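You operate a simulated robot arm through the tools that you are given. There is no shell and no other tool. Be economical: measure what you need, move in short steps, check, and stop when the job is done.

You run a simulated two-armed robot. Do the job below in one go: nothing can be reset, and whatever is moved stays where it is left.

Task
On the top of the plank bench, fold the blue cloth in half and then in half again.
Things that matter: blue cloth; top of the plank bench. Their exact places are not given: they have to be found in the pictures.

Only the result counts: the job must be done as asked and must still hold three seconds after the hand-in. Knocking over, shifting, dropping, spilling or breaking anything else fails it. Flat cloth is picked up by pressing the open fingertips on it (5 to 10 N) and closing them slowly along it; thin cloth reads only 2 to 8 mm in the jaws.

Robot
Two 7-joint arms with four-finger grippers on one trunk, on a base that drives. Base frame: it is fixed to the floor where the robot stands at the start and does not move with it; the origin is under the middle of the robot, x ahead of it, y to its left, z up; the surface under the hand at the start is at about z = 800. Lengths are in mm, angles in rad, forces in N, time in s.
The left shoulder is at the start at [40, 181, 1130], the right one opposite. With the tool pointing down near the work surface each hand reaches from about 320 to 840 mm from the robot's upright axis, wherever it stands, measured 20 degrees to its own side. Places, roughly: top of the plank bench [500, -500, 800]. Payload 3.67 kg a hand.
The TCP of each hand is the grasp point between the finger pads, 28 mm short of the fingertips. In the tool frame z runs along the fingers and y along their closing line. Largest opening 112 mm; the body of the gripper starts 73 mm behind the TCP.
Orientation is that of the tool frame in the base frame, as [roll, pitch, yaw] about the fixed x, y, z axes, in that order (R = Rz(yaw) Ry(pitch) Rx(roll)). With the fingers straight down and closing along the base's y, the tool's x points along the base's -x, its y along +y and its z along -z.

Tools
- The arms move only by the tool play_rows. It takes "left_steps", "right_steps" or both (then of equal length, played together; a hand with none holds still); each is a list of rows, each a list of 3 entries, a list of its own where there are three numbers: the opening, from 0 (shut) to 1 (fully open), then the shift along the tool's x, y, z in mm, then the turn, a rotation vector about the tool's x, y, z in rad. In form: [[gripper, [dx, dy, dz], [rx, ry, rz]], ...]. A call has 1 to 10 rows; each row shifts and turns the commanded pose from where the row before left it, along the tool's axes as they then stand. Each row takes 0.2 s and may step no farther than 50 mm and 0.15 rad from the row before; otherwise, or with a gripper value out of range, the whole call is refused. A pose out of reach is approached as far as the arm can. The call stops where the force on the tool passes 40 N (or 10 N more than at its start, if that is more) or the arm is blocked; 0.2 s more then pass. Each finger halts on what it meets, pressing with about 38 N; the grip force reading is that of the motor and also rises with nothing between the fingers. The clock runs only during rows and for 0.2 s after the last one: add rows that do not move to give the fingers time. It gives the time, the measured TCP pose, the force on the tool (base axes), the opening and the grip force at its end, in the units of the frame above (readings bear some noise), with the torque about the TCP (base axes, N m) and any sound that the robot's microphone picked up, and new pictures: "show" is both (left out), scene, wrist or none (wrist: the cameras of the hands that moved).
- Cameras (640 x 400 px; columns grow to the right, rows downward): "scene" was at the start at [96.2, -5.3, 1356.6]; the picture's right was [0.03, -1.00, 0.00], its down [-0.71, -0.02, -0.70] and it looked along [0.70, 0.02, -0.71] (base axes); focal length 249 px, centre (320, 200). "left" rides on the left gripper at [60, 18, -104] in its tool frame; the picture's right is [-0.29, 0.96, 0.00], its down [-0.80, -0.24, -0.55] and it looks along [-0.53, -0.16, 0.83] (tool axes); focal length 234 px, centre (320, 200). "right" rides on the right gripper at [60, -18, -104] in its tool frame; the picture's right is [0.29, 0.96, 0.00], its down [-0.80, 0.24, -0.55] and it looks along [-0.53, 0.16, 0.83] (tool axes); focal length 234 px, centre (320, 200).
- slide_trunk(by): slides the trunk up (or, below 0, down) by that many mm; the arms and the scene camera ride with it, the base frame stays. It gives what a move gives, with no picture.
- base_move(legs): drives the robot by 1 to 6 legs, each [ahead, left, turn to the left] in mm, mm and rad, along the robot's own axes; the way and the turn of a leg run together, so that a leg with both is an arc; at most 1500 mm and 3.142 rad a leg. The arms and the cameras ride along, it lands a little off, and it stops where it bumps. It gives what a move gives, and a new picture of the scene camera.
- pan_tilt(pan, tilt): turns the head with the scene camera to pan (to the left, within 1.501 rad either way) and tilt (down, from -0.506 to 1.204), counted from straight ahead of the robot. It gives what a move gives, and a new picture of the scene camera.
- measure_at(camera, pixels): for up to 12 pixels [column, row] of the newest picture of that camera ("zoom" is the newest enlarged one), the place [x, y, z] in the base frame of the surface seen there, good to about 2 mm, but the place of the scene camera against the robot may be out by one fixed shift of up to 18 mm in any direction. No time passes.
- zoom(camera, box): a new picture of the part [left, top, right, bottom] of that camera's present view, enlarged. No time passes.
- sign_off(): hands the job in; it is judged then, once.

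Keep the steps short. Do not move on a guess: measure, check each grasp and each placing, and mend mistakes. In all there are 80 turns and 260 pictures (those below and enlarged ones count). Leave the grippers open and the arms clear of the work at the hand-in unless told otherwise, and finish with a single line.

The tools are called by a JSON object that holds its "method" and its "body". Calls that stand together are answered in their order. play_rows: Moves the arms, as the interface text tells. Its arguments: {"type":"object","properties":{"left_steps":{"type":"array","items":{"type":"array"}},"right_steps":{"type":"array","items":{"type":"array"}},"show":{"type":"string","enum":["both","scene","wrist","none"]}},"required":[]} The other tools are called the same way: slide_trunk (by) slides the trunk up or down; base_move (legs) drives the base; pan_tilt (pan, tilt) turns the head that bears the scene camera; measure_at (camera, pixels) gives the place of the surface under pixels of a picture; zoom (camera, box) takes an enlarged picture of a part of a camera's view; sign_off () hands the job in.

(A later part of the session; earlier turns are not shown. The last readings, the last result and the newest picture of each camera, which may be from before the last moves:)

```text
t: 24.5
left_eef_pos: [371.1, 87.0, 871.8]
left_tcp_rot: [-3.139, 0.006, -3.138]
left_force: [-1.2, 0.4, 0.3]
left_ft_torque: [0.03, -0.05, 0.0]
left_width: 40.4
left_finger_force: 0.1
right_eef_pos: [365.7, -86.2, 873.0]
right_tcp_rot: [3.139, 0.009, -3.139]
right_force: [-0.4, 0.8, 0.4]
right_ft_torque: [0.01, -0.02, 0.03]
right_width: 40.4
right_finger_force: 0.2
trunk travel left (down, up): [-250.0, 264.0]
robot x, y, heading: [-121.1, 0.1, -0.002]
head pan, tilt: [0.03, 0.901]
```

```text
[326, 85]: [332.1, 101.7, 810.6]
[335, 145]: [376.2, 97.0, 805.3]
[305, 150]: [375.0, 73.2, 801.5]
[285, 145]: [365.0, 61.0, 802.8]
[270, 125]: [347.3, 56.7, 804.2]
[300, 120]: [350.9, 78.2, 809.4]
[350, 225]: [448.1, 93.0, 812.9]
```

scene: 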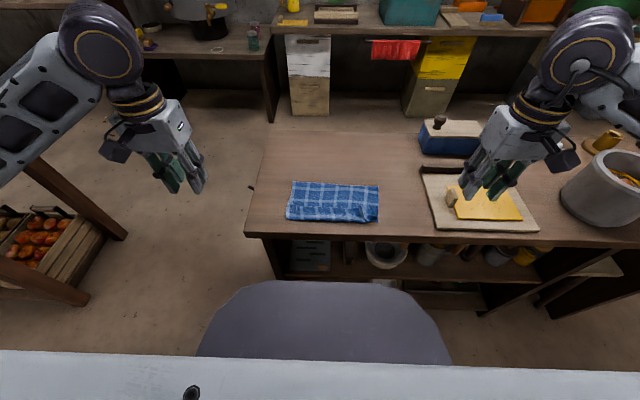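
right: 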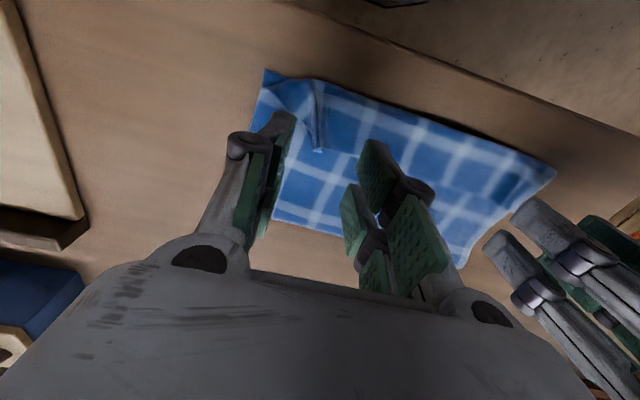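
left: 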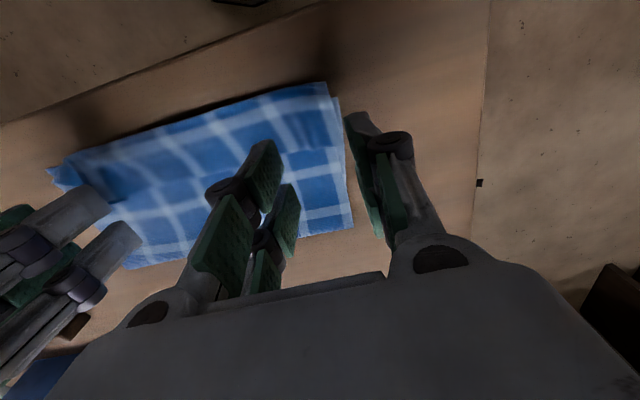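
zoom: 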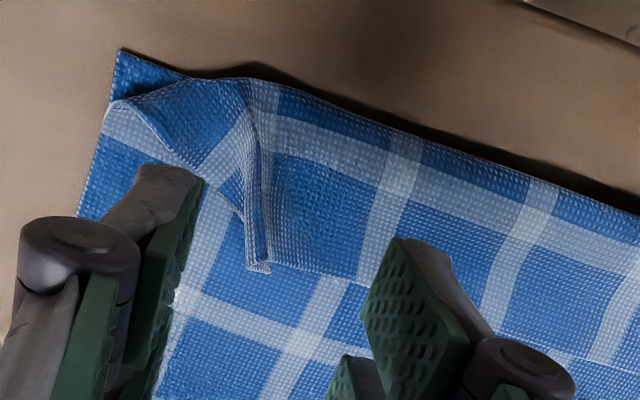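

The wrist views are clear. The left hem edge is at x≈376 with its corner at y≈101, and the right ridge is at y≈-88. I'll shift the left hand 12 mm inward and lower both.

{"method": "play_rows", "body": {"left_steps": [[0.36, [0, -12, 12], [0, 0, 0]], [0.36, [0, 0, 14], [0, 0, 0]], [0.36, [0, 0, 12], [0, 0, 0]], [0.36, [0, 0, 2], [0, 0, 0]], [0.36, [0, 0, 1], [0, 0, 0]]], "right_steps": [[0.36, [0, -2, 12], [0, 0, 0]], [0.36, [0, 0, 14], [0, 0, 0]], [0.36, [0, 0, 12], [0, 0, 0]], [0.36, [0, 0, 2], [0, 0, 0]], [0.36, [0, 0, 1], [0, 0, 0]]], "show": "wrist"}}

```text
t: 25.7
left_eef_pos: [374.6, 73.6, 830.7]
left_tcp_rot: [-3.14, 0.003, -3.137]
left_force: [1.0, 0.5, 2.0]
left_ft_torque: [0.08, 0.04, -0.02]
left_width: 40.5
left_finger_force: 0.3
right_eef_pos: [366.5, -91.1, 832.2]
right_tcp_rot: [3.14, 0.011, -3.14]
right_force: [0.6, -0.8, -0.6]
right_ft_torque: [0.04, 0.01, -0.01]
right_width: 40.3
right_finger_force: 0.0
trunk travel left (down, up): [-250.0, 264.0]
robot x, y, heading: [-122.0, 2.3, 0.003]
head pan, tilt: [0.03, 0.901]
```

right: 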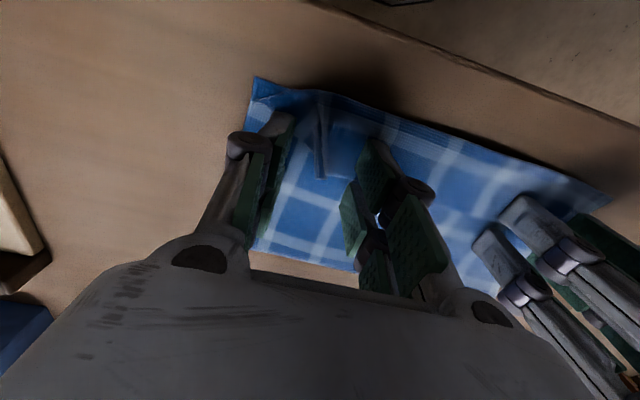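
left: 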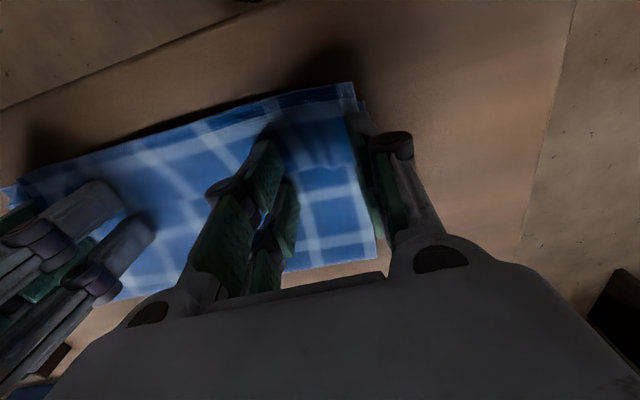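

The left tips should sit a bit nearer the hem interior, so I'll lift slightly, shift 6 mm, then press. The right tips straddle the ridge.

{"method": "play_rows", "body": {"left_steps": [[0.36, [0, 0, -2], [0, 0, 0]], [0.36, [6, 0, 0], [0, 0, 0]], [0.36, [0, 0, 2], [0, 0, 0]], [0.36, [0, 0, 1], [0, 0, 0]]], "right_steps": [[0.36, [0, 0, 0], [0, 0, 0]], [0.36, [0, 0, 0], [0, 0, 0]], [0.36, [0, 0, 0], [0, 0, 0]], [0.36, [0, 0, 1], [0, 0, 0]]], "show": "none"}}

```text
t: 26.7
left_eef_pos: [367.4, 73.0, 830.5]
left_tcp_rot: [-3.14, 0.006, -3.138]
left_force: [1.2, 0.0, 7.3]
left_ft_torque: [0.14, 0.03, -0.01]
left_width: 40.5
left_finger_force: 0.3
right_eef_pos: [366.4, -90.1, 831.5]
right_tcp_rot: [3.138, 0.01, -3.14]
right_force: [-0.9, 0.2, 0.7]
right_ft_torque: [0.01, 0.0, 0.01]
right_width: 40.5
right_finger_force: 0.0
trunk travel left (down, up): [-250.0, 264.0]
robot x, y, heading: [-120.4, -0.9, 0.0]
head pan, tilt: [0.03, 0.901]
```

The left hand presses at 7 N and the right straddles the standing ridge without touching. I'll close both slowly.

{"method": "play_rows", "body": {"left_steps": [[0.32, [0, 0, 0], [0, 0, 0]], [0.28, [0, 0, 0], [0, 0, 0]], [0.24, [0, 0, 0], [0, 0, 0]], [0.2, [0, 0, 0], [0, 0, 0]], [0.16, [0, 0, 0], [0, 0, 0]], [0.12, [0, 0, 0], [0, 0, 0]], [0.08, [0, 0, 0], [0, 0, 0]], [0.04, [0, 0, 0], [0, 0, 0]], [0, [0, 0, 0], [0, 0, 0]], [0, [0, 0, 0], [0, 0, 0]]], "right_steps": [[0.32, [0, 0, 0], [0, 0, 0]], [0.28, [0, 0, 0], [0, 0, 0]], [0.24, [0, 0, 0], [0, 0, 0]], [0.2, [0, 0, 0], [0, 0, 0]], [0.16, [0, 0, 0], [0, 0, 0]], [0.12, [0, 0, 0], [0, 0, 0]], [0.08, [0, 0, 0], [0, 0, 0]], [0.04, [0, 0, 0], [0, 0, 0]], [0, [0, 0, 0], [0, 0, 0]], [0, [0, 0, 0], [0, 0, 0]]], "show": "wrist"}}

```text
t: 28.9
left_eef_pos: [367.1, 73.6, 829.7]
left_tcp_rot: [-3.139, 0.006, -3.14]
left_force: [0.4, -4.9, 5.5]
left_ft_torque: [-0.13, 0.06, 0.11]
left_width: 4.1
left_finger_force: 38.1
right_eef_pos: [366.1, -89.0, 831.6]
right_tcp_rot: [3.138, 0.011, -3.139]
right_force: [-0.5, 5.9, 0.7]
right_ft_torque: [0.17, -0.01, -0.03]
right_width: 2.1
right_finger_force: 37.1
trunk travel left (down, up): [-250.0, 264.0]
robot x, y, heading: [-120.8, -0.4, 0.001]
head pan, tilt: [0.03, 0.901]
```

right: 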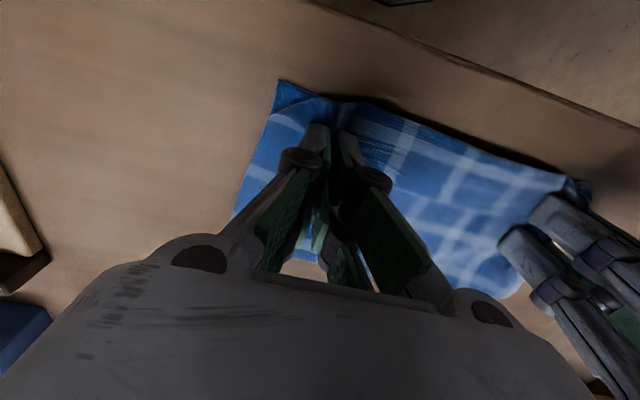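
left: 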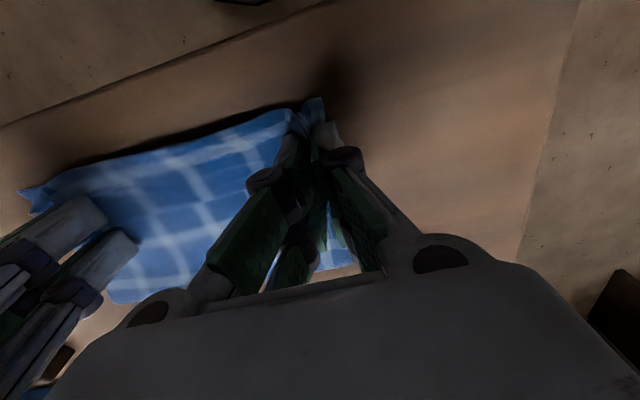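

The left jaw reads 4.1 mm, so it may hold more than one layer; the right reads 2.1 mm. I'll lift a little and look.

{"method": "play_rows", "body": {"left_steps": [[0, [0, 0, -15], [0, 0, 0]], [0, [0, 0, -15], [0, 0, 0]], [0, [0, 0, -10], [0, 0, 0]], [0, [0, 0, 0], [0, 0, 0]]], "right_steps": [[0, [0, 0, -15], [0, 0, 0]], [0, [0, 0, -15], [0, 0, 0]], [0, [0, 0, -10], [0, 0, 0]], [0, [0, 0, 0], [0, 0, 0]]]}}

{"method": "zoom", "body": {"camera": "left", "box": [0, 70, 400, 320]}}

{"method": "zoom", "body": {"camera": "right", "box": [220, 60, 620, 310]}}

```text
t: 29.9
left_eef_pos: [367.1, 74.1, 869.4]
left_tcp_rot: [-3.139, 0.006, -3.137]
left_force: [-0.7, -7.2, 0.6]
left_ft_torque: [-0.21, 0.0, 0.17]
left_width: 4.0
left_finger_force: 38.4
right_eef_pos: [367.2, -89.4, 871.4]
right_tcp_rot: [3.138, 0.011, -3.141]
right_force: [0.6, 7.7, 0.5]
right_ft_torque: [0.19, 0.04, -0.06]
right_width: 2.2
right_finger_force: 37.9
trunk travel left (down, up): [-250.0, 264.0]
robot x, y, heading: [-122.1, 0.8, 0.001]
head pan, tilt: [0.03, 0.901]
```

scene: 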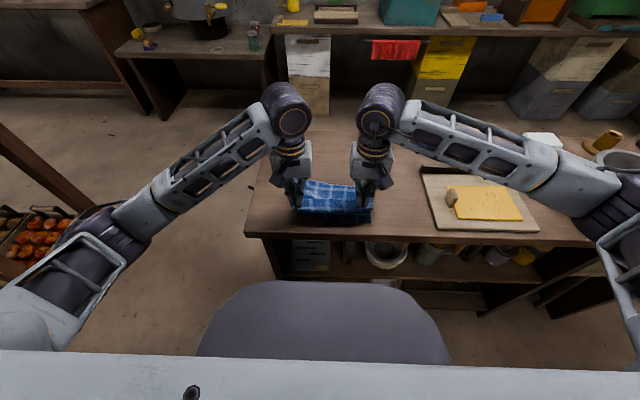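
right: 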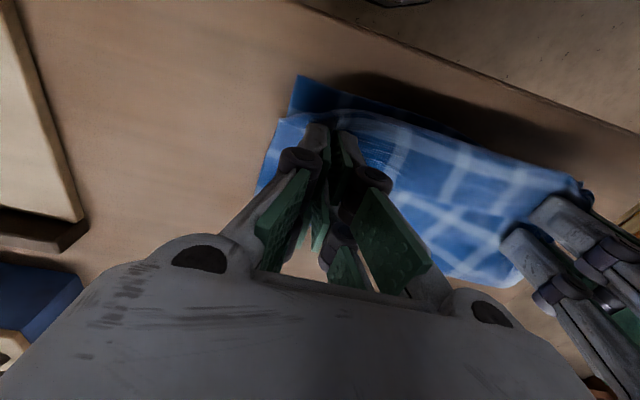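
left: 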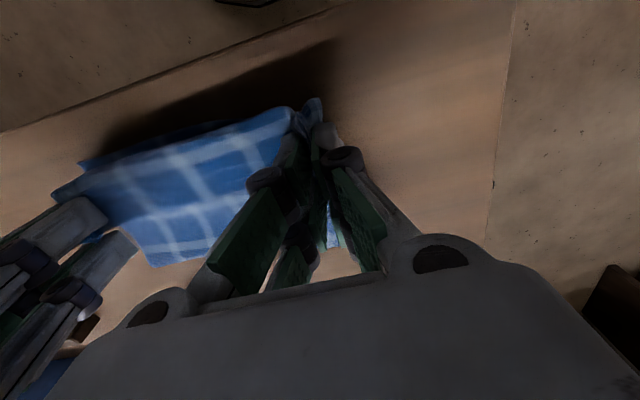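

```text
1.60 times, centred on (200, 195) of left
```

zoom: 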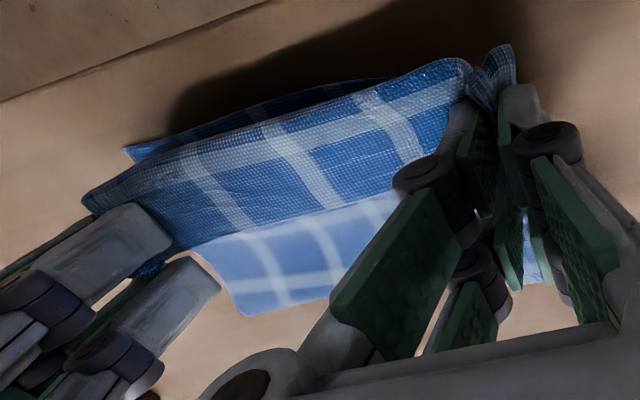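

```text
1.60 times, centred on (420, 185) of right
```

zoom: 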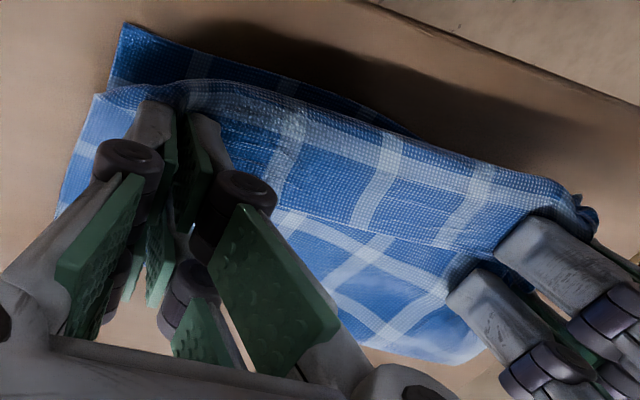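

The left hand has caught several layers, because the bottom layer's left end came up too. I'll lower again and release the left hand only.

{"method": "play_rows", "body": {"left_steps": [[0, [0, 0, 15], [0, 0, 0]], [0, [0, 0, 15], [0, 0, 0]], [0, [0, 0, 7], [0, 0, 0]], [0.1, [0, 0, 0], [0, 0, 0]], [0.2, [0, 0, 0], [0, 0, 0]], [0.3, [0, 0, 0], [0, 0, 0]], [0.36, [0, 0, -4], [0, 0, 0]], [0.36, [0, 0, -20], [0, 0, 0]], [0.36, [0, 20, -30], [0, 0, 0]]], "right_steps": [[0, [0, 0, 15], [0, 0, 0]], [0, [0, 0, 15], [0, 0, 0]], [0, [0, 0, 7], [0, 0, 0]], [0, [0, 0, 0], [0, 0, 0]], [0, [0, 0, 0], [0, 0, 0]], [0, [0, 0, 0], [0, 0, 0]], [0, [0, 0, 0], [0, 0, 0]], [0, [0, 0, 0], [0, 0, 0]], [0, [0, 0, 0], [0, 0, 0]]]}}

{"method": "zoom", "body": {"camera": "left", "box": [0, 50, 400, 300]}}

```text
t: 31.9
left_eef_pos: [366.1, 95.2, 887.3]
left_tcp_rot: [-3.141, 0.005, -3.138]
left_force: [1.1, 0.9, 0.4]
left_ft_torque: [-0.04, -0.01, 0.03]
left_width: 40.3
left_finger_force: 0.0
right_eef_pos: [367.4, -88.9, 833.9]
right_tcp_rot: [-3.141, 0.01, -3.139]
right_force: [-0.2, 0.7, 0.6]
right_ft_torque: [-0.01, 0.01, 0.03]
right_width: 2.8
right_finger_force: 37.7
trunk travel left (down, up): [-250.0, 264.0]
robot x, y, heading: [-121.6, 1.3, -0.0]
head pan, tilt: [0.03, 0.901]
```

scene: 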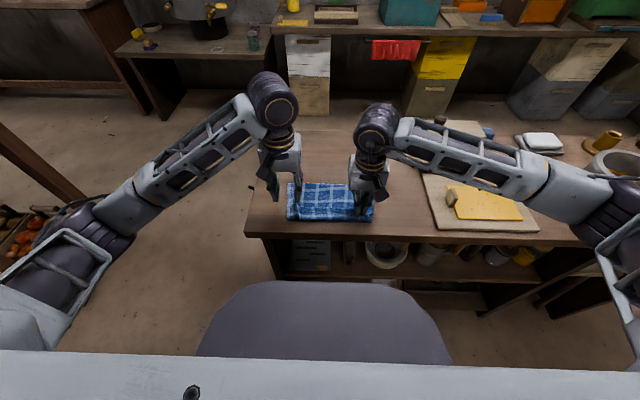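
right: 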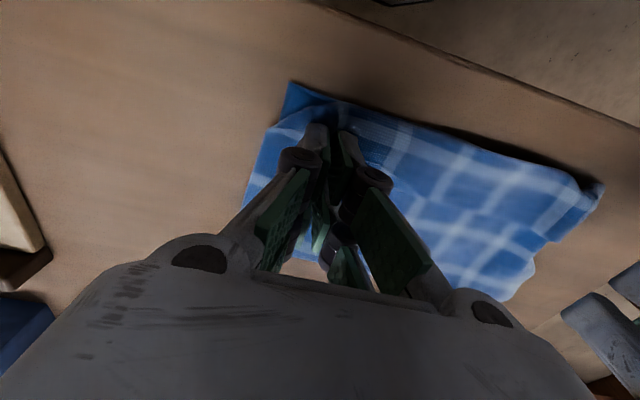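
left: 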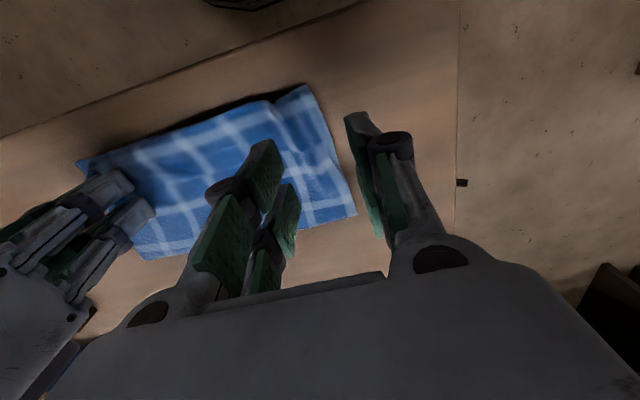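

```text
1.60 times, centred on (200, 175) of left
```

zoom: 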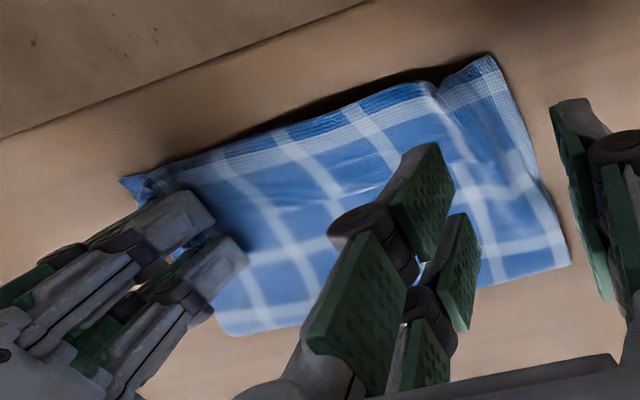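

Left is free. Next I'll lift only the right hand about 60 mm to unroll the hem there, watching with the left camera.

{"method": "play_rows", "body": {"left_steps": [[0.36, [0, 10, -20], [0, 0, 0]], [0.36, [0, 10, -20], [0, 0, 0]], [0.36, [0, 0, 0], [0, 0, 0]], [0.36, [0, 0, 0], [0, 0, 0]], [0.36, [0, 0, 0], [0, 0, 0]]], "right_steps": [[0, [0, 0, -15], [0, 0, 0]], [0, [0, 0, -15], [0, 0, 0]], [0, [0, 0, -15], [0, 0, 0]], [0, [0, 0, -15], [0, 0, 0]], [0, [0, 0, 0], [0, 0, 0]]], "show": "wrist"}}

{"method": "zoom", "body": {"camera": "left", "box": [0, 50, 400, 300]}}

{"method": "zoom", "body": {"camera": "right", "box": [220, 60, 620, 310]}}

```text
t: 33.1
left_eef_pos: [365.1, 113.7, 928.4]
left_tcp_rot: [-3.14, 0.005, -3.137]
left_force: [-0.3, -0.1, -0.5]
left_ft_torque: [-0.01, -0.04, -0.01]
left_width: 40.2
left_finger_force: 0.1
right_eef_pos: [366.7, -91.0, 893.1]
right_tcp_rot: [3.139, 0.009, -3.141]
right_force: [-0.1, -0.6, -0.1]
right_ft_torque: [-0.01, -0.01, -0.01]
right_width: 2.0
right_finger_force: 37.0
trunk travel left (down, up): [-250.0, 264.0]
robot x, y, heading: [-118.3, 0.5, 0.004]
head pan, tilt: [0.03, 0.901]
```

right: 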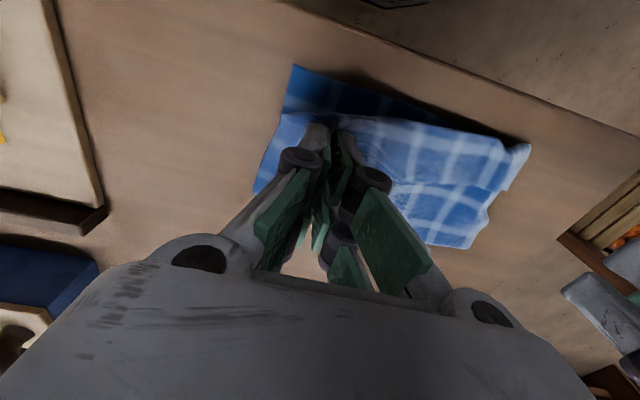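
left: 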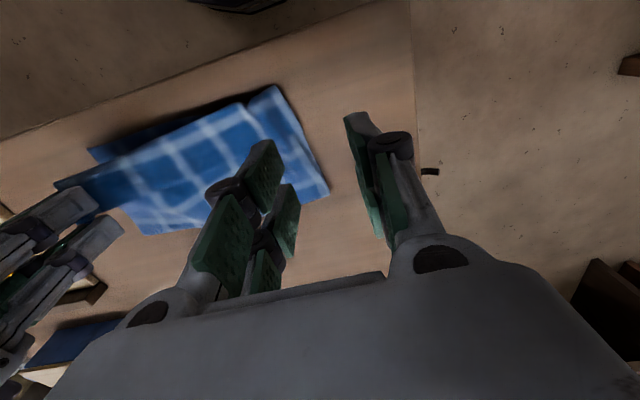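

```text
1.60 times, centred on (200, 175) of left
```

zoom: 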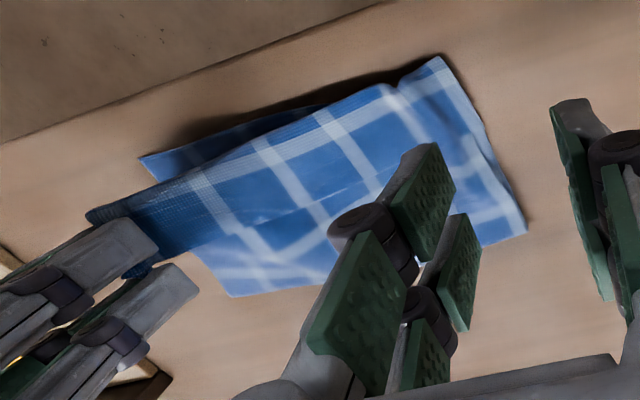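

```text
1.60 times, centred on (420, 185) of right
```

zoom: 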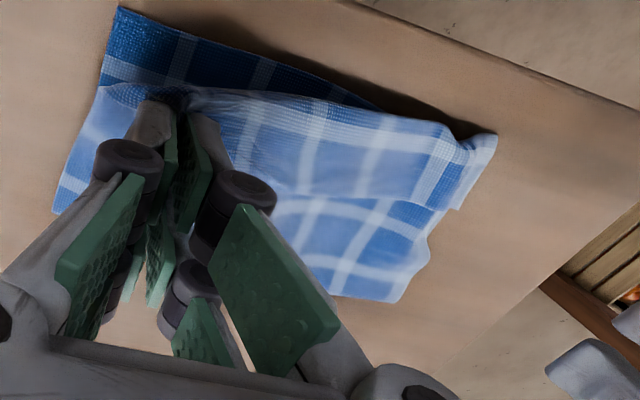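

Only the top layer rises on the right, which is what I want. I'll lift higher over the fold so the whole hem unrolls by hanging.

{"method": "play_rows", "body": {"left_steps": [[0.36, [0, 10, -10], [0, 0, 0]], [0.36, [0, 10, -10], [0, 0, 0]], [0.36, [0, 10, -10], [0, 0, 0]], [0.36, [0, 10, 0], [0, 0, 0]], [0.36, [0, 0, 0], [0, 0, 0]], [0.36, [0, 0, 0], [0, 0, 0]]], "right_steps": [[0, [-12, 0, -15], [0, 0, 0]], [0, [-15, 0, -15], [0, 0, 0]], [0, [-18, 0, -15], [0, 0, 0]], [0, [-18, 0, -12], [0, 0, 0]], [0, [-18, 0, -12], [0, 0, 0]], [0, [0, 0, 0], [0, 0, 0]]]}}

{"method": "zoom", "body": {"camera": "scene", "box": [250, 130, 410, 230]}}

{"method": "zoom", "body": {"camera": "left", "box": [0, 50, 400, 300]}}

```text
t: 34.5
left_eef_pos: [366.1, 153.8, 955.9]
left_tcp_rot: [-3.14, 0.004, -3.138]
left_force: [-0.5, -0.3, 0.0]
left_ft_torque: [0.04, -0.01, 0.0]
left_width: 40.2
left_finger_force: 0.0
right_eef_pos: [446.9, -90.9, 961.9]
right_tcp_rot: [3.14, 0.01, -3.14]
right_force: [-0.1, -0.1, -0.5]
right_ft_torque: [0.05, 0.04, -0.04]
right_width: 2.1
right_finger_force: 36.7
trunk travel left (down, up): [-250.0, 264.0]
robot x, y, heading: [-122.4, 0.1, 0.001]
head pan, tilt: [0.03, 0.901]
```

scene: 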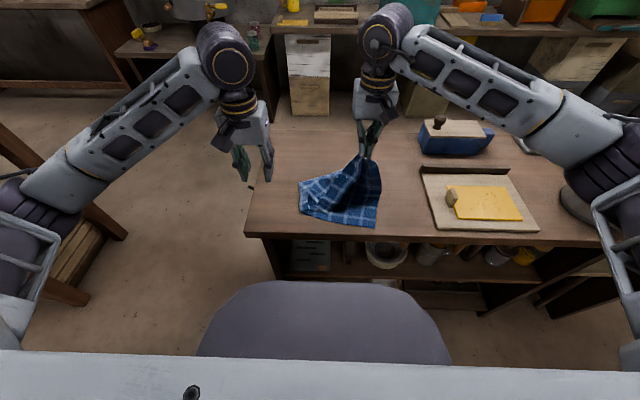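
right: 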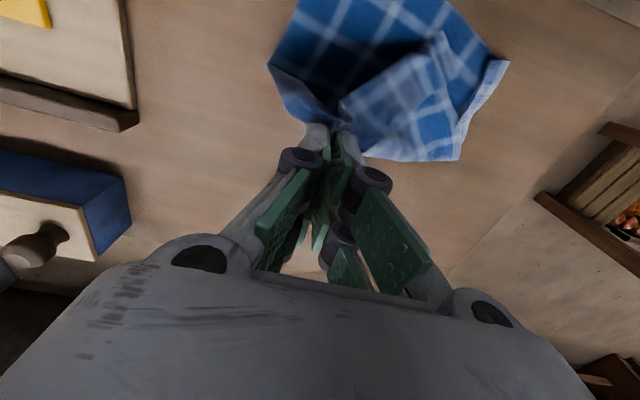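
left: 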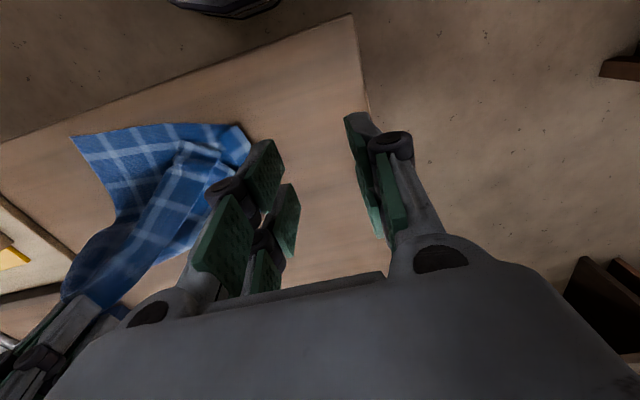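

```text
4.00 times, centred on (330, 180) of scene
```

zoom: 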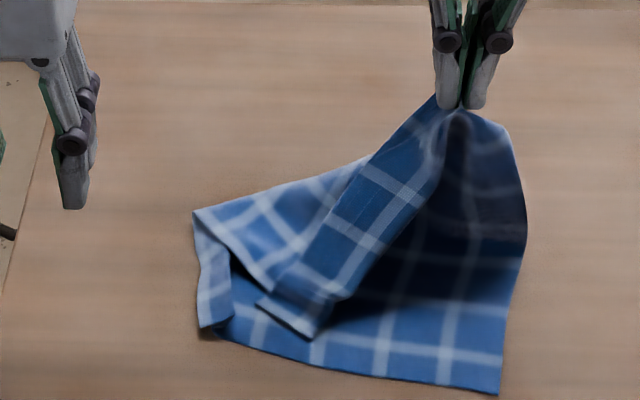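

```text
1.60 times, centred on (200, 175) of left
```

zoom: 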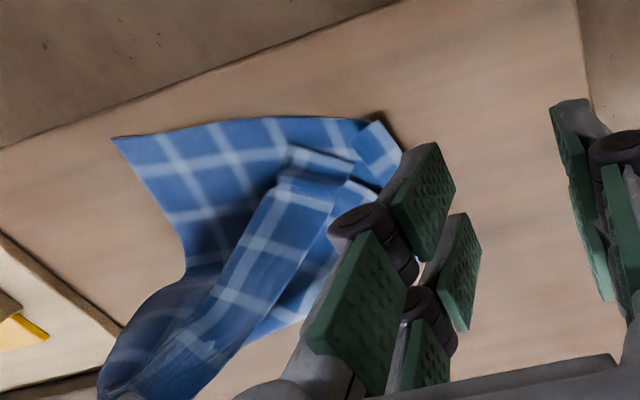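

The edge strip is still rolled. I'll carry the right corner back to the far side to open the fold fully, then redo it more tautly.

{"method": "play_rows", "body": {"right_steps": [[0, [-25, 0, -10], [0, 0, 0]], [0, [-30, 0, -8], [0, 0, 0]], [0, [-30, 0, 0], [0, 0, 0]], [0, [-30, 0, 5], [0, 0, 0]], [0, [-25, -2, 10], [0, 0, 0]], [0, [-20, -3, 20], [0, 0, 0]], [0, [-20, -3, 25], [0, 0, 0]], [0, [-10, -3, 25], [0, 0, 0]], [0, [0, -3, 25], [0, 0, 0]], [0, [0, 0, 0], [0, 0, 0]]], "show": "scene"}}

{"method": "zoom", "body": {"camera": "scene", "box": [250, 120, 410, 230]}}

```text
t: 36.7
left_eef_pos: [367.1, 153.5, 957.7]
left_tcp_rot: [-3.14, 0.005, -3.138]
left_force: [0.3, -0.3, 0.6]
left_ft_torque: [0.02, -0.03, 0.01]
left_width: 40.4
left_finger_force: 0.1
right_eef_pos: [634.9, -105.8, 870.3]
right_tcp_rot: [3.14, 0.01, -3.14]
right_force: [0.1, -0.1, -1.0]
right_ft_torque: [0.01, -0.01, -0.03]
right_width: 2.5
right_finger_force: 37.2
trunk travel left (down, up): [-250.0, 264.0]
robot x, y, heading: [-123.7, 0.4, 0.0]
head pan, tilt: [0.03, 0.901]
```

scene: 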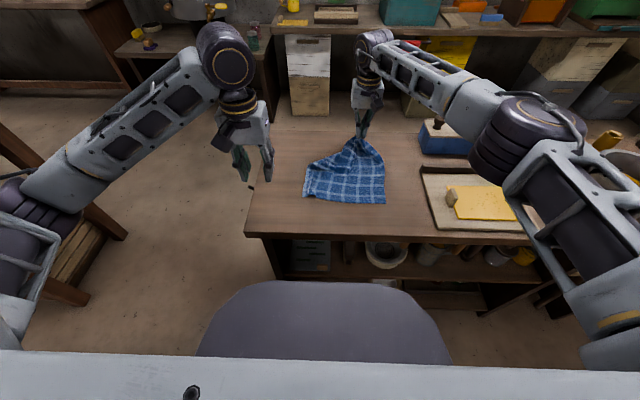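

```text
3.64 times, centred on (330, 175) of scene
```

zoom: 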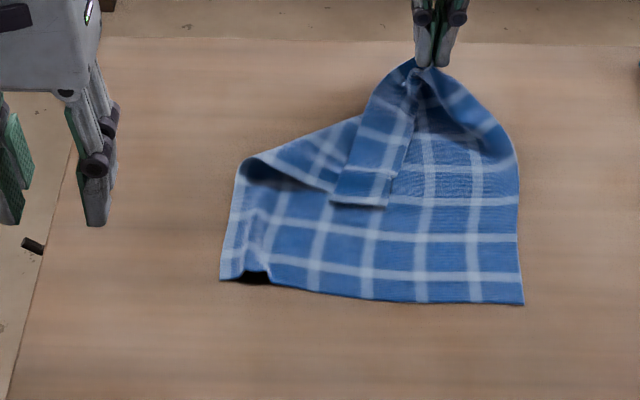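

The cloth is opened except for the far-left corner, which is still flopped inward and ends near zoom (335–385,205). I'll lower the right hand as an anchor and then measure the flap.

{"method": "play_rows", "body": {"right_steps": [[0, [-5, 0, 12], [0, 0, 0]], [0, [-5, 0, 12], [0, 0, 0]], [0, [0, 0, 10], [0, 0, 0]], [0, [0, 0, 0], [0, 0, 0]]], "show": "scene"}}

{"method": "zoom", "body": {"camera": "scene", "box": [280, 130, 400, 210]}}

```text
t: 37.7
left_eef_pos: [366.9, 154.2, 956.1]
left_tcp_rot: [-3.141, 0.005, -3.138]
left_force: [0.0, -0.1, 0.1]
left_ft_torque: [0.04, 0.0, -0.02]
left_width: 40.4
left_finger_force: 0.1
right_eef_pos: [647.7, -103.5, 838.7]
right_tcp_rot: [3.141, 0.013, -3.141]
right_force: [0.3, -0.2, 0.7]
right_ft_torque: [0.02, -0.01, -0.04]
right_width: 2.7
right_finger_force: 38.5
trunk travel left (down, up): [-250.0, 264.0]
robot x, y, heading: [-123.2, -0.8, 0.006]
head pan, tilt: [0.03, 0.901]
```

scene: 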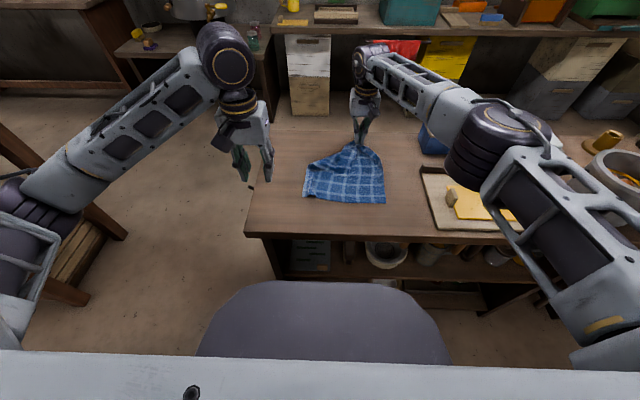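

```text
5.00 times, centred on (340, 170) of scene
```

zoom: 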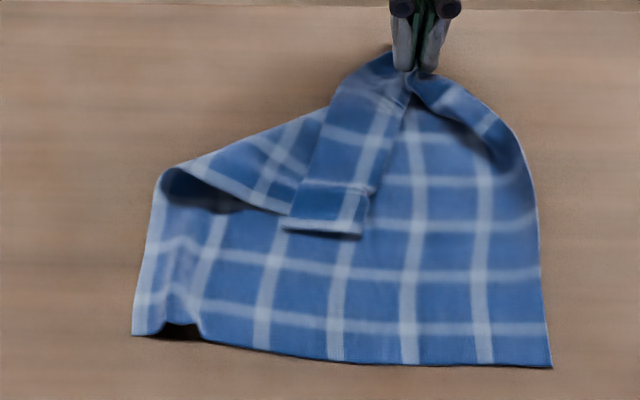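

{"method": "measure_at", "body": {"camera": "zoom", "pixels": [[285, 226], [358, 235], [372, 188], [320, 200], [340, 160], [165, 175], [240, 205], [135, 332], [550, 365], [535, 190], [345, 210], [200, 335]]}}

```text
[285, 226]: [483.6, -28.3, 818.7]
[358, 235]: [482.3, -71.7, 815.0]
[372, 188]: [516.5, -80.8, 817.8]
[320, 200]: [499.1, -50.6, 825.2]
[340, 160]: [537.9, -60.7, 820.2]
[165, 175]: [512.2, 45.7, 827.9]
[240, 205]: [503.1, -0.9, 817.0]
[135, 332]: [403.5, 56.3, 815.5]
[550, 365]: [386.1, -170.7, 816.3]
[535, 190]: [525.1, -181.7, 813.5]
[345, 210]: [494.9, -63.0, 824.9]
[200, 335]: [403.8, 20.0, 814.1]
```

The flap end is at true about (493–505, -16 to -60) and sits about 10 mm above the bottom layer. I'll bring the left hand over it with the jaws about 65 mm open.

{"method": "play_rows", "body": {"left_steps": [[0.58, [-23, -32.3, 12], [0, 0, 0]], [0.58, [-23, -32.3, 12], [0, 0, 0]], [0.58, [-23, -32.3, 12], [0, 0, 0]], [0.58, [-23, -32.3, 12], [0, 0, 0]], [0.58, [-23, -32.3, 12], [0, 0, 0]], [0.58, [-23, -32.3, 12], [0, 0, 0]], [0.58, [0, 0, 0], [0, 0, 0]]], "show": "wrist"}}

{"method": "zoom", "body": {"camera": "left", "box": [120, 0, 440, 200]}}

```text
t: 39.3
left_eef_pos: [505.6, -39.1, 884.6]
left_tcp_rot: [-3.139, 0.005, -3.139]
left_force: [0.0, -0.1, -0.5]
left_ft_torque: [0.0, 0.01, 0.02]
left_width: 65.0
left_finger_force: 0.1
right_eef_pos: [647.3, -103.6, 840.2]
right_tcp_rot: [3.14, 0.009, -3.141]
right_force: [0.3, 1.4, 0.4]
right_ft_torque: [0.02, -0.01, 0.0]
right_width: 2.5
right_finger_force: 38.3
trunk travel left (down, up): [-250.0, 264.0]
robot x, y, heading: [-119.1, 2.9, 0.001]
head pan, tilt: [0.03, 0.901]
```

left: 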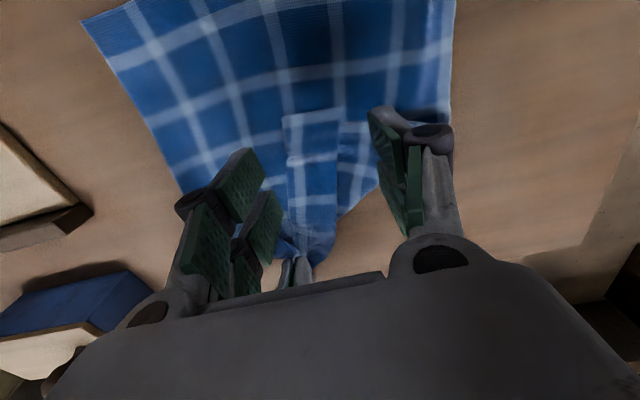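

```text
2.00 times, centred on (280, 100) of left
```

zoom: 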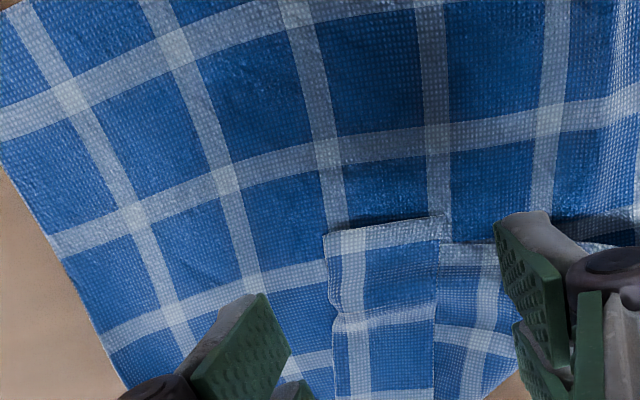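

{"method": "measure_at", "body": {"camera": "left", "pixels": [[283, 117], [338, 110], [310, 112], [337, 140], [290, 150], [312, 140], [360, 122], [310, 190]]}}

```text
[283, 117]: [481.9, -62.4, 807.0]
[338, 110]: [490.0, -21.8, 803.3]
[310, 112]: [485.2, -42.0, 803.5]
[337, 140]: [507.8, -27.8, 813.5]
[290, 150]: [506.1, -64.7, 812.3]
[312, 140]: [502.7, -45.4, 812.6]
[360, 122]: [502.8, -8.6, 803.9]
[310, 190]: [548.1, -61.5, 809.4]
```

The flap strip spans y -64 to -23 and sits at z≈812. I'll centre on it and straddle it with the tips at z≈805, then close.

{"method": "play_rows", "body": {"left_steps": [[0.58, [6, -5, 17], [0, 0, 0]], [0.58, [0, 0, 17], [0, 0, 0]], [0.58, [0, 0, 17], [0, 0, 0]], [0.5, [0, 0, 0], [0, 0, 0]], [0.4, [0, 0, 0], [0, 0, 0]], [0.3, [0, 0, 0], [0, 0, 0]], [0.2, [0, 0, 0], [0, 0, 0]], [0.1, [0, 0, 0], [0, 0, 0]], [0, [0, 0, 0], [0, 0, 0]], [0, [0, 0, 0], [0, 0, 0]]], "show": "wrist"}}

```text
t: 41.5
left_eef_pos: [499.4, -44.5, 834.1]
left_tcp_rot: [-3.138, 0.005, -3.138]
left_force: [0.5, -0.2, 1.7]
left_ft_torque: [0.01, -0.05, -0.01]
left_width: 2.4
left_finger_force: 35.7
right_eef_pos: [647.8, -105.3, 838.3]
right_tcp_rot: [3.14, 0.01, -3.141]
right_force: [-0.2, 0.9, 1.7]
right_ft_torque: [0.0, -0.01, 0.0]
right_width: 1.9
right_finger_force: 37.8
trunk travel left (down, up): [-250.0, 264.0]
robot x, y, heading: [-120.9, -0.0, 0.001]
head pan, tilt: [0.03, 0.901]
```

left: 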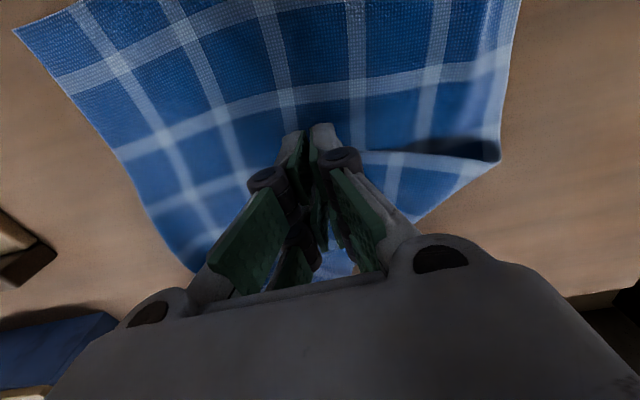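

Gripped at 2.4 mm. I'll lift and swing it to the far-left.

{"method": "play_rows", "body": {"left_steps": [[0, [0, 5, -20], [0, 0, 0]], [0, [-5, 5, -20], [0, 0, 0]], [0, [-10, 15, -15], [0, 0, 0]], [0, [-20, 25, -10], [0, 0, 0]], [0, [-28, 25, 0], [0, 0, 0]], [0, [-28, 25, 0], [0, 0, 0]], [0, [-28, 20, 8], [0, 0, 0]], [0, [-20, 10, 12], [0, 0, 0]], [0, [0, 0, 0], [0, 0, 0]]], "show": "both"}}

{"method": "zoom", "body": {"camera": "scene", "box": [260, 120, 420, 220]}}

```text
t: 43.5
left_eef_pos: [636.4, 83.0, 880.6]
left_tcp_rot: [-3.133, 0.005, -3.141]
left_force: [-4.3, -27.5, -6.1]
left_ft_torque: [-0.76, 0.23, -0.51]
left_width: 2.9
left_finger_force: 38.0
right_eef_pos: [648.5, -101.0, 840.3]
right_tcp_rot: [3.134, 0.014, -3.136]
right_force: [4.1, 26.7, 7.1]
right_ft_torque: [0.79, -0.02, -0.58]
right_width: 2.7
right_finger_force: 38.9
trunk travel left (down, up): [-250.0, 264.0]
robot x, y, heading: [-122.8, -2.8, -0.002]
head pan, tilt: [0.03, 0.901]
```

scene: 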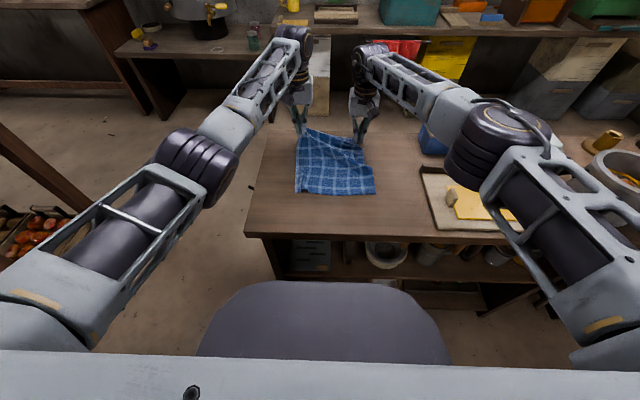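
left: 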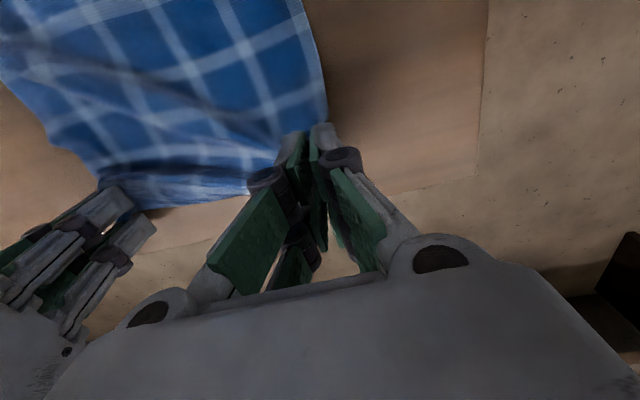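

```text
4.00 times, centred on (340, 170) of scene
```

zoom: 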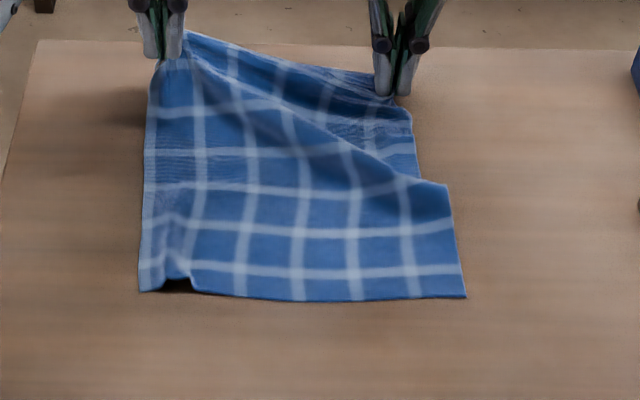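

Both far corners are held again and the cloth is open. The tension between the hands is 27 N, so I'll measure the layout before easing it.

{"method": "measure_at", "body": {"camera": "zoom", "pixels": [[140, 290], [192, 290], [464, 296], [447, 187], [412, 115], [150, 150], [148, 95], [300, 299]]}}

```text
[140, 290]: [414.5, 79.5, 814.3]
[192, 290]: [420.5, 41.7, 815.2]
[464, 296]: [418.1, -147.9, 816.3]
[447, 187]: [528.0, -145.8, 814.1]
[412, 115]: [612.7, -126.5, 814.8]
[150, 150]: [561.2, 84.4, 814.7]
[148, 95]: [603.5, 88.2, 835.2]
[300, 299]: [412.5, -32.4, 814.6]
```

The near edge is now at true x≈427. The left pinch bunched about 40 mm of cloth, so I'll set it down, release it and regrip more neatly. The right hand stays as an anchor.

{"method": "play_rows", "body": {"left_steps": [[0, [-6, -5, 14], [0, 0, 0]], [0, [-6, 0, 14], [0, 0, 0]], [0, [0, 0, 14], [0, 0, 0]], [0, [0, 0, 3], [0, 0, 0]], [0.1, [0, 0, 0], [0, 0, 0]], [0.25, [0, 0, 0], [0, 0, 0]], [0.36, [0, 0, -3], [0, 0, 0]], [0.36, [0, 0, -20], [0, 0, 0]], [0.36, [20, 20, -30], [0, 0, 0]], [0.36, [20, 20, -10], [0, 0, 0]]], "show": "both"}}

{"method": "zoom", "body": {"camera": "left", "box": [0, 0, 400, 250]}}

{"method": "zoom", "body": {"camera": "scene", "box": [260, 120, 420, 220]}}

```text
t: 45.7
left_eef_pos: [609.0, 117.7, 900.6]
left_tcp_rot: [-3.141, 0.006, -3.137]
left_force: [0.4, -0.1, -0.6]
left_ft_torque: [0.01, -0.03, 0.03]
left_width: 40.6
left_finger_force: 0.1
right_eef_pos: [648.1, -104.5, 839.9]
right_tcp_rot: [3.138, 0.011, -3.139]
right_force: [-0.8, -0.4, 0.1]
right_ft_torque: [0.05, -0.06, 0.01]
right_width: 2.5
right_finger_force: 38.5
trunk travel left (down, up): [-250.0, 264.0]
robot x, y, heading: [-123.5, 1.5, -0.0]
head pan, tilt: [0.03, 0.901]
```

scene: 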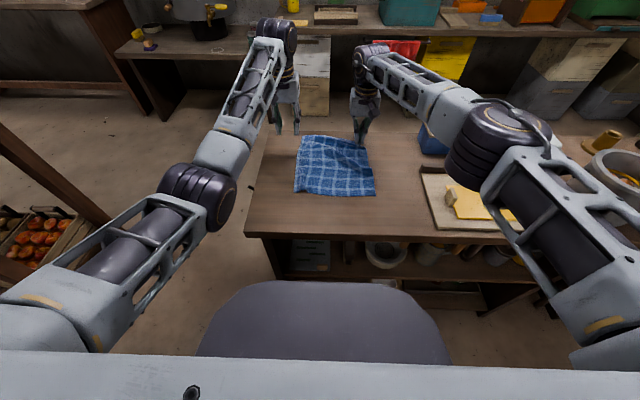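
left: 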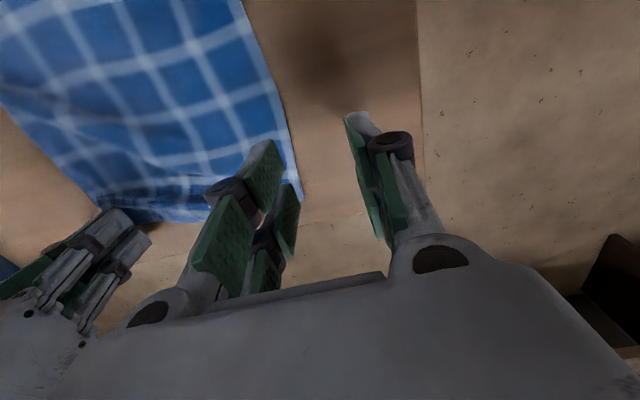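

```text
1.60 times, centred on (200, 125) of left
```

zoom: 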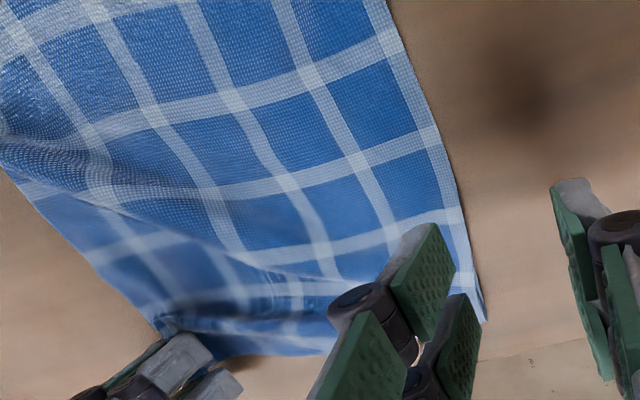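

```text
4.00 times, centred on (340, 170) of scene
```

zoom: 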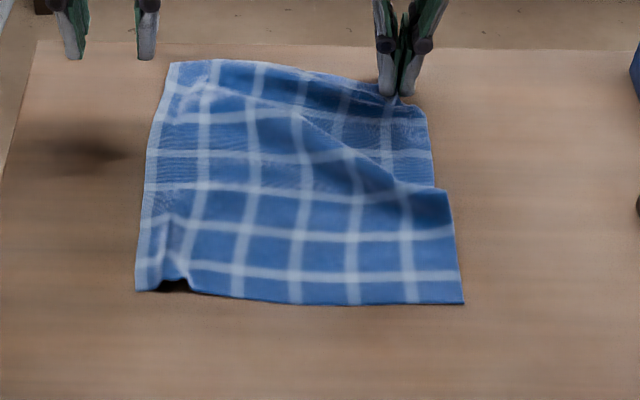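

The left side lies nice and flat now. I'll release the right hand and back it off, then survey.

{"method": "play_rows", "body": {"right_steps": [[0, [0, 0, 8], [0, 0, 0]], [0.1, [0, 0, 0], [0, 0, 0]], [0.25, [0, 0, 0], [0, 0, 0]], [0.36, [0, 0, -3], [0, 0, 0]], [0.36, [0, 0, -20], [0, 0, 0]], [0.36, [10, -20, -30], [0, 0, 0]], [0.36, [20, -30, -10], [0, 0, 0]], [0.36, [0, 0, 0], [0, 0, 0]]], "show": "both"}}

{"method": "zoom", "body": {"camera": "scene", "box": [260, 120, 420, 220]}}

```text
t: 47.5
left_eef_pos: [611.7, 119.8, 899.6]
left_tcp_rot: [-3.137, 0.004, -3.139]
left_force: [-0.3, -0.1, 0.5]
left_ft_torque: [-0.01, -0.02, 0.0]
left_width: 40.0
left_finger_force: 0.1
right_eef_pos: [616.1, -152.9, 894.3]
right_tcp_rot: [3.139, 0.009, -3.139]
right_force: [0.7, 0.0, -0.8]
right_ft_torque: [-0.01, -0.01, 0.01]
right_width: 40.4
right_finger_force: 0.0
trunk travel left (down, up): [-250.0, 264.0]
robot x, y, heading: [-122.0, 4.8, 0.006]
head pan, tilt: [0.03, 0.901]
```

scene: 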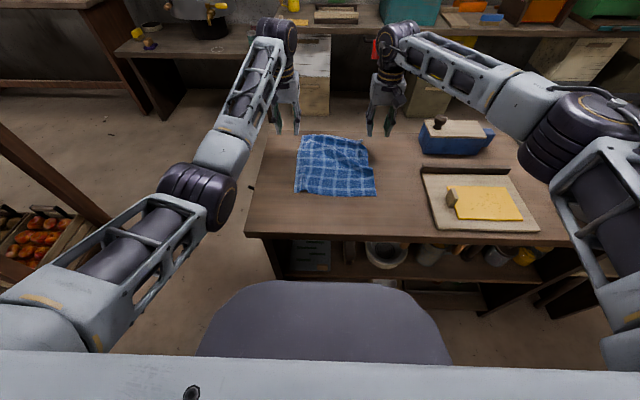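
right: 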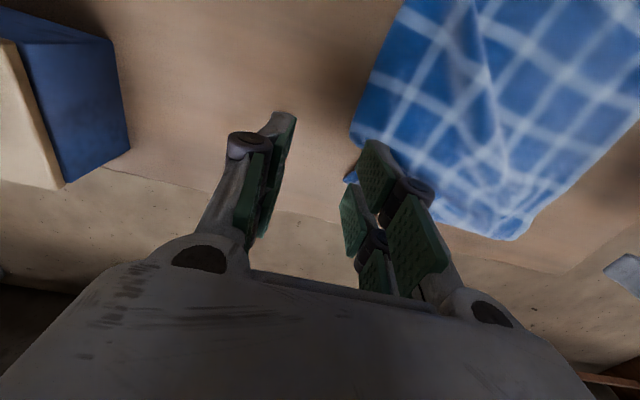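

```text
4.00 times, centred on (340, 170) of scene
```

zoom: 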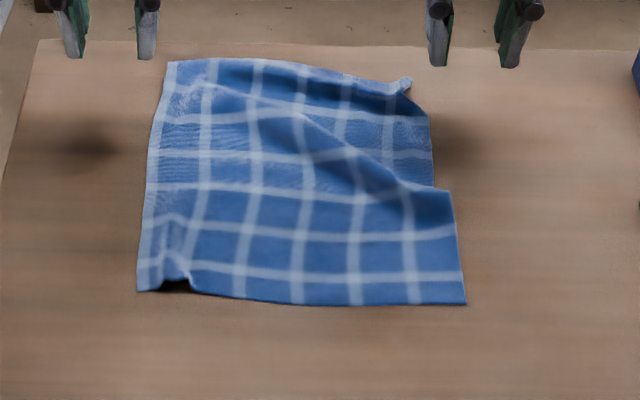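

The remaining flaws are a peak at the far-right corner near zoom (405,82), a diagonal crease and a small buckle at the near-left. I'll measure these.

{"method": "measure_at", "body": {"camera": "zoom", "pixels": [[168, 63], [300, 68], [395, 85], [406, 80], [412, 92], [428, 118], [433, 187], [448, 190], [465, 302], [138, 290], [175, 282], [60, 45]]}}

{"method": "measure_at", "body": {"camera": "right", "pixels": [[352, 133], [345, 178], [505, 238], [405, 5], [400, 140]]}}

{"method": "zoom", "body": {"camera": "right", "box": [300, 0, 640, 250]}}

```text
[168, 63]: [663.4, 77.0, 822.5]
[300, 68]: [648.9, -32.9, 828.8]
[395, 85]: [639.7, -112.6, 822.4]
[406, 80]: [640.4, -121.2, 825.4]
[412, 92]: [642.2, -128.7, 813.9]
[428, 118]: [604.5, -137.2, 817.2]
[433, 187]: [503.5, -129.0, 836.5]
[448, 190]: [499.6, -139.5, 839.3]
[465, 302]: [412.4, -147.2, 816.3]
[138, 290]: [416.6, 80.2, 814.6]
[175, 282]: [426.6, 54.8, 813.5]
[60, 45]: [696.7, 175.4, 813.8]
```

```text
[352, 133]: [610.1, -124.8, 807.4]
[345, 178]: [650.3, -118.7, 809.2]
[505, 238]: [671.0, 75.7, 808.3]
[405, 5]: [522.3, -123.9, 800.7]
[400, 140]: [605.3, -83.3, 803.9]
```

```text
1.60 times, centred on (470, 125) of right
```

zoom: 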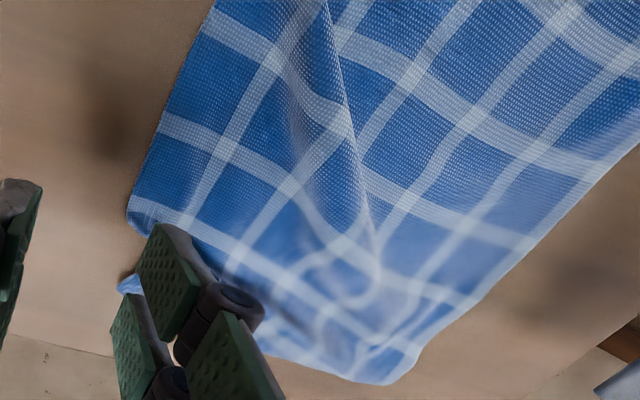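

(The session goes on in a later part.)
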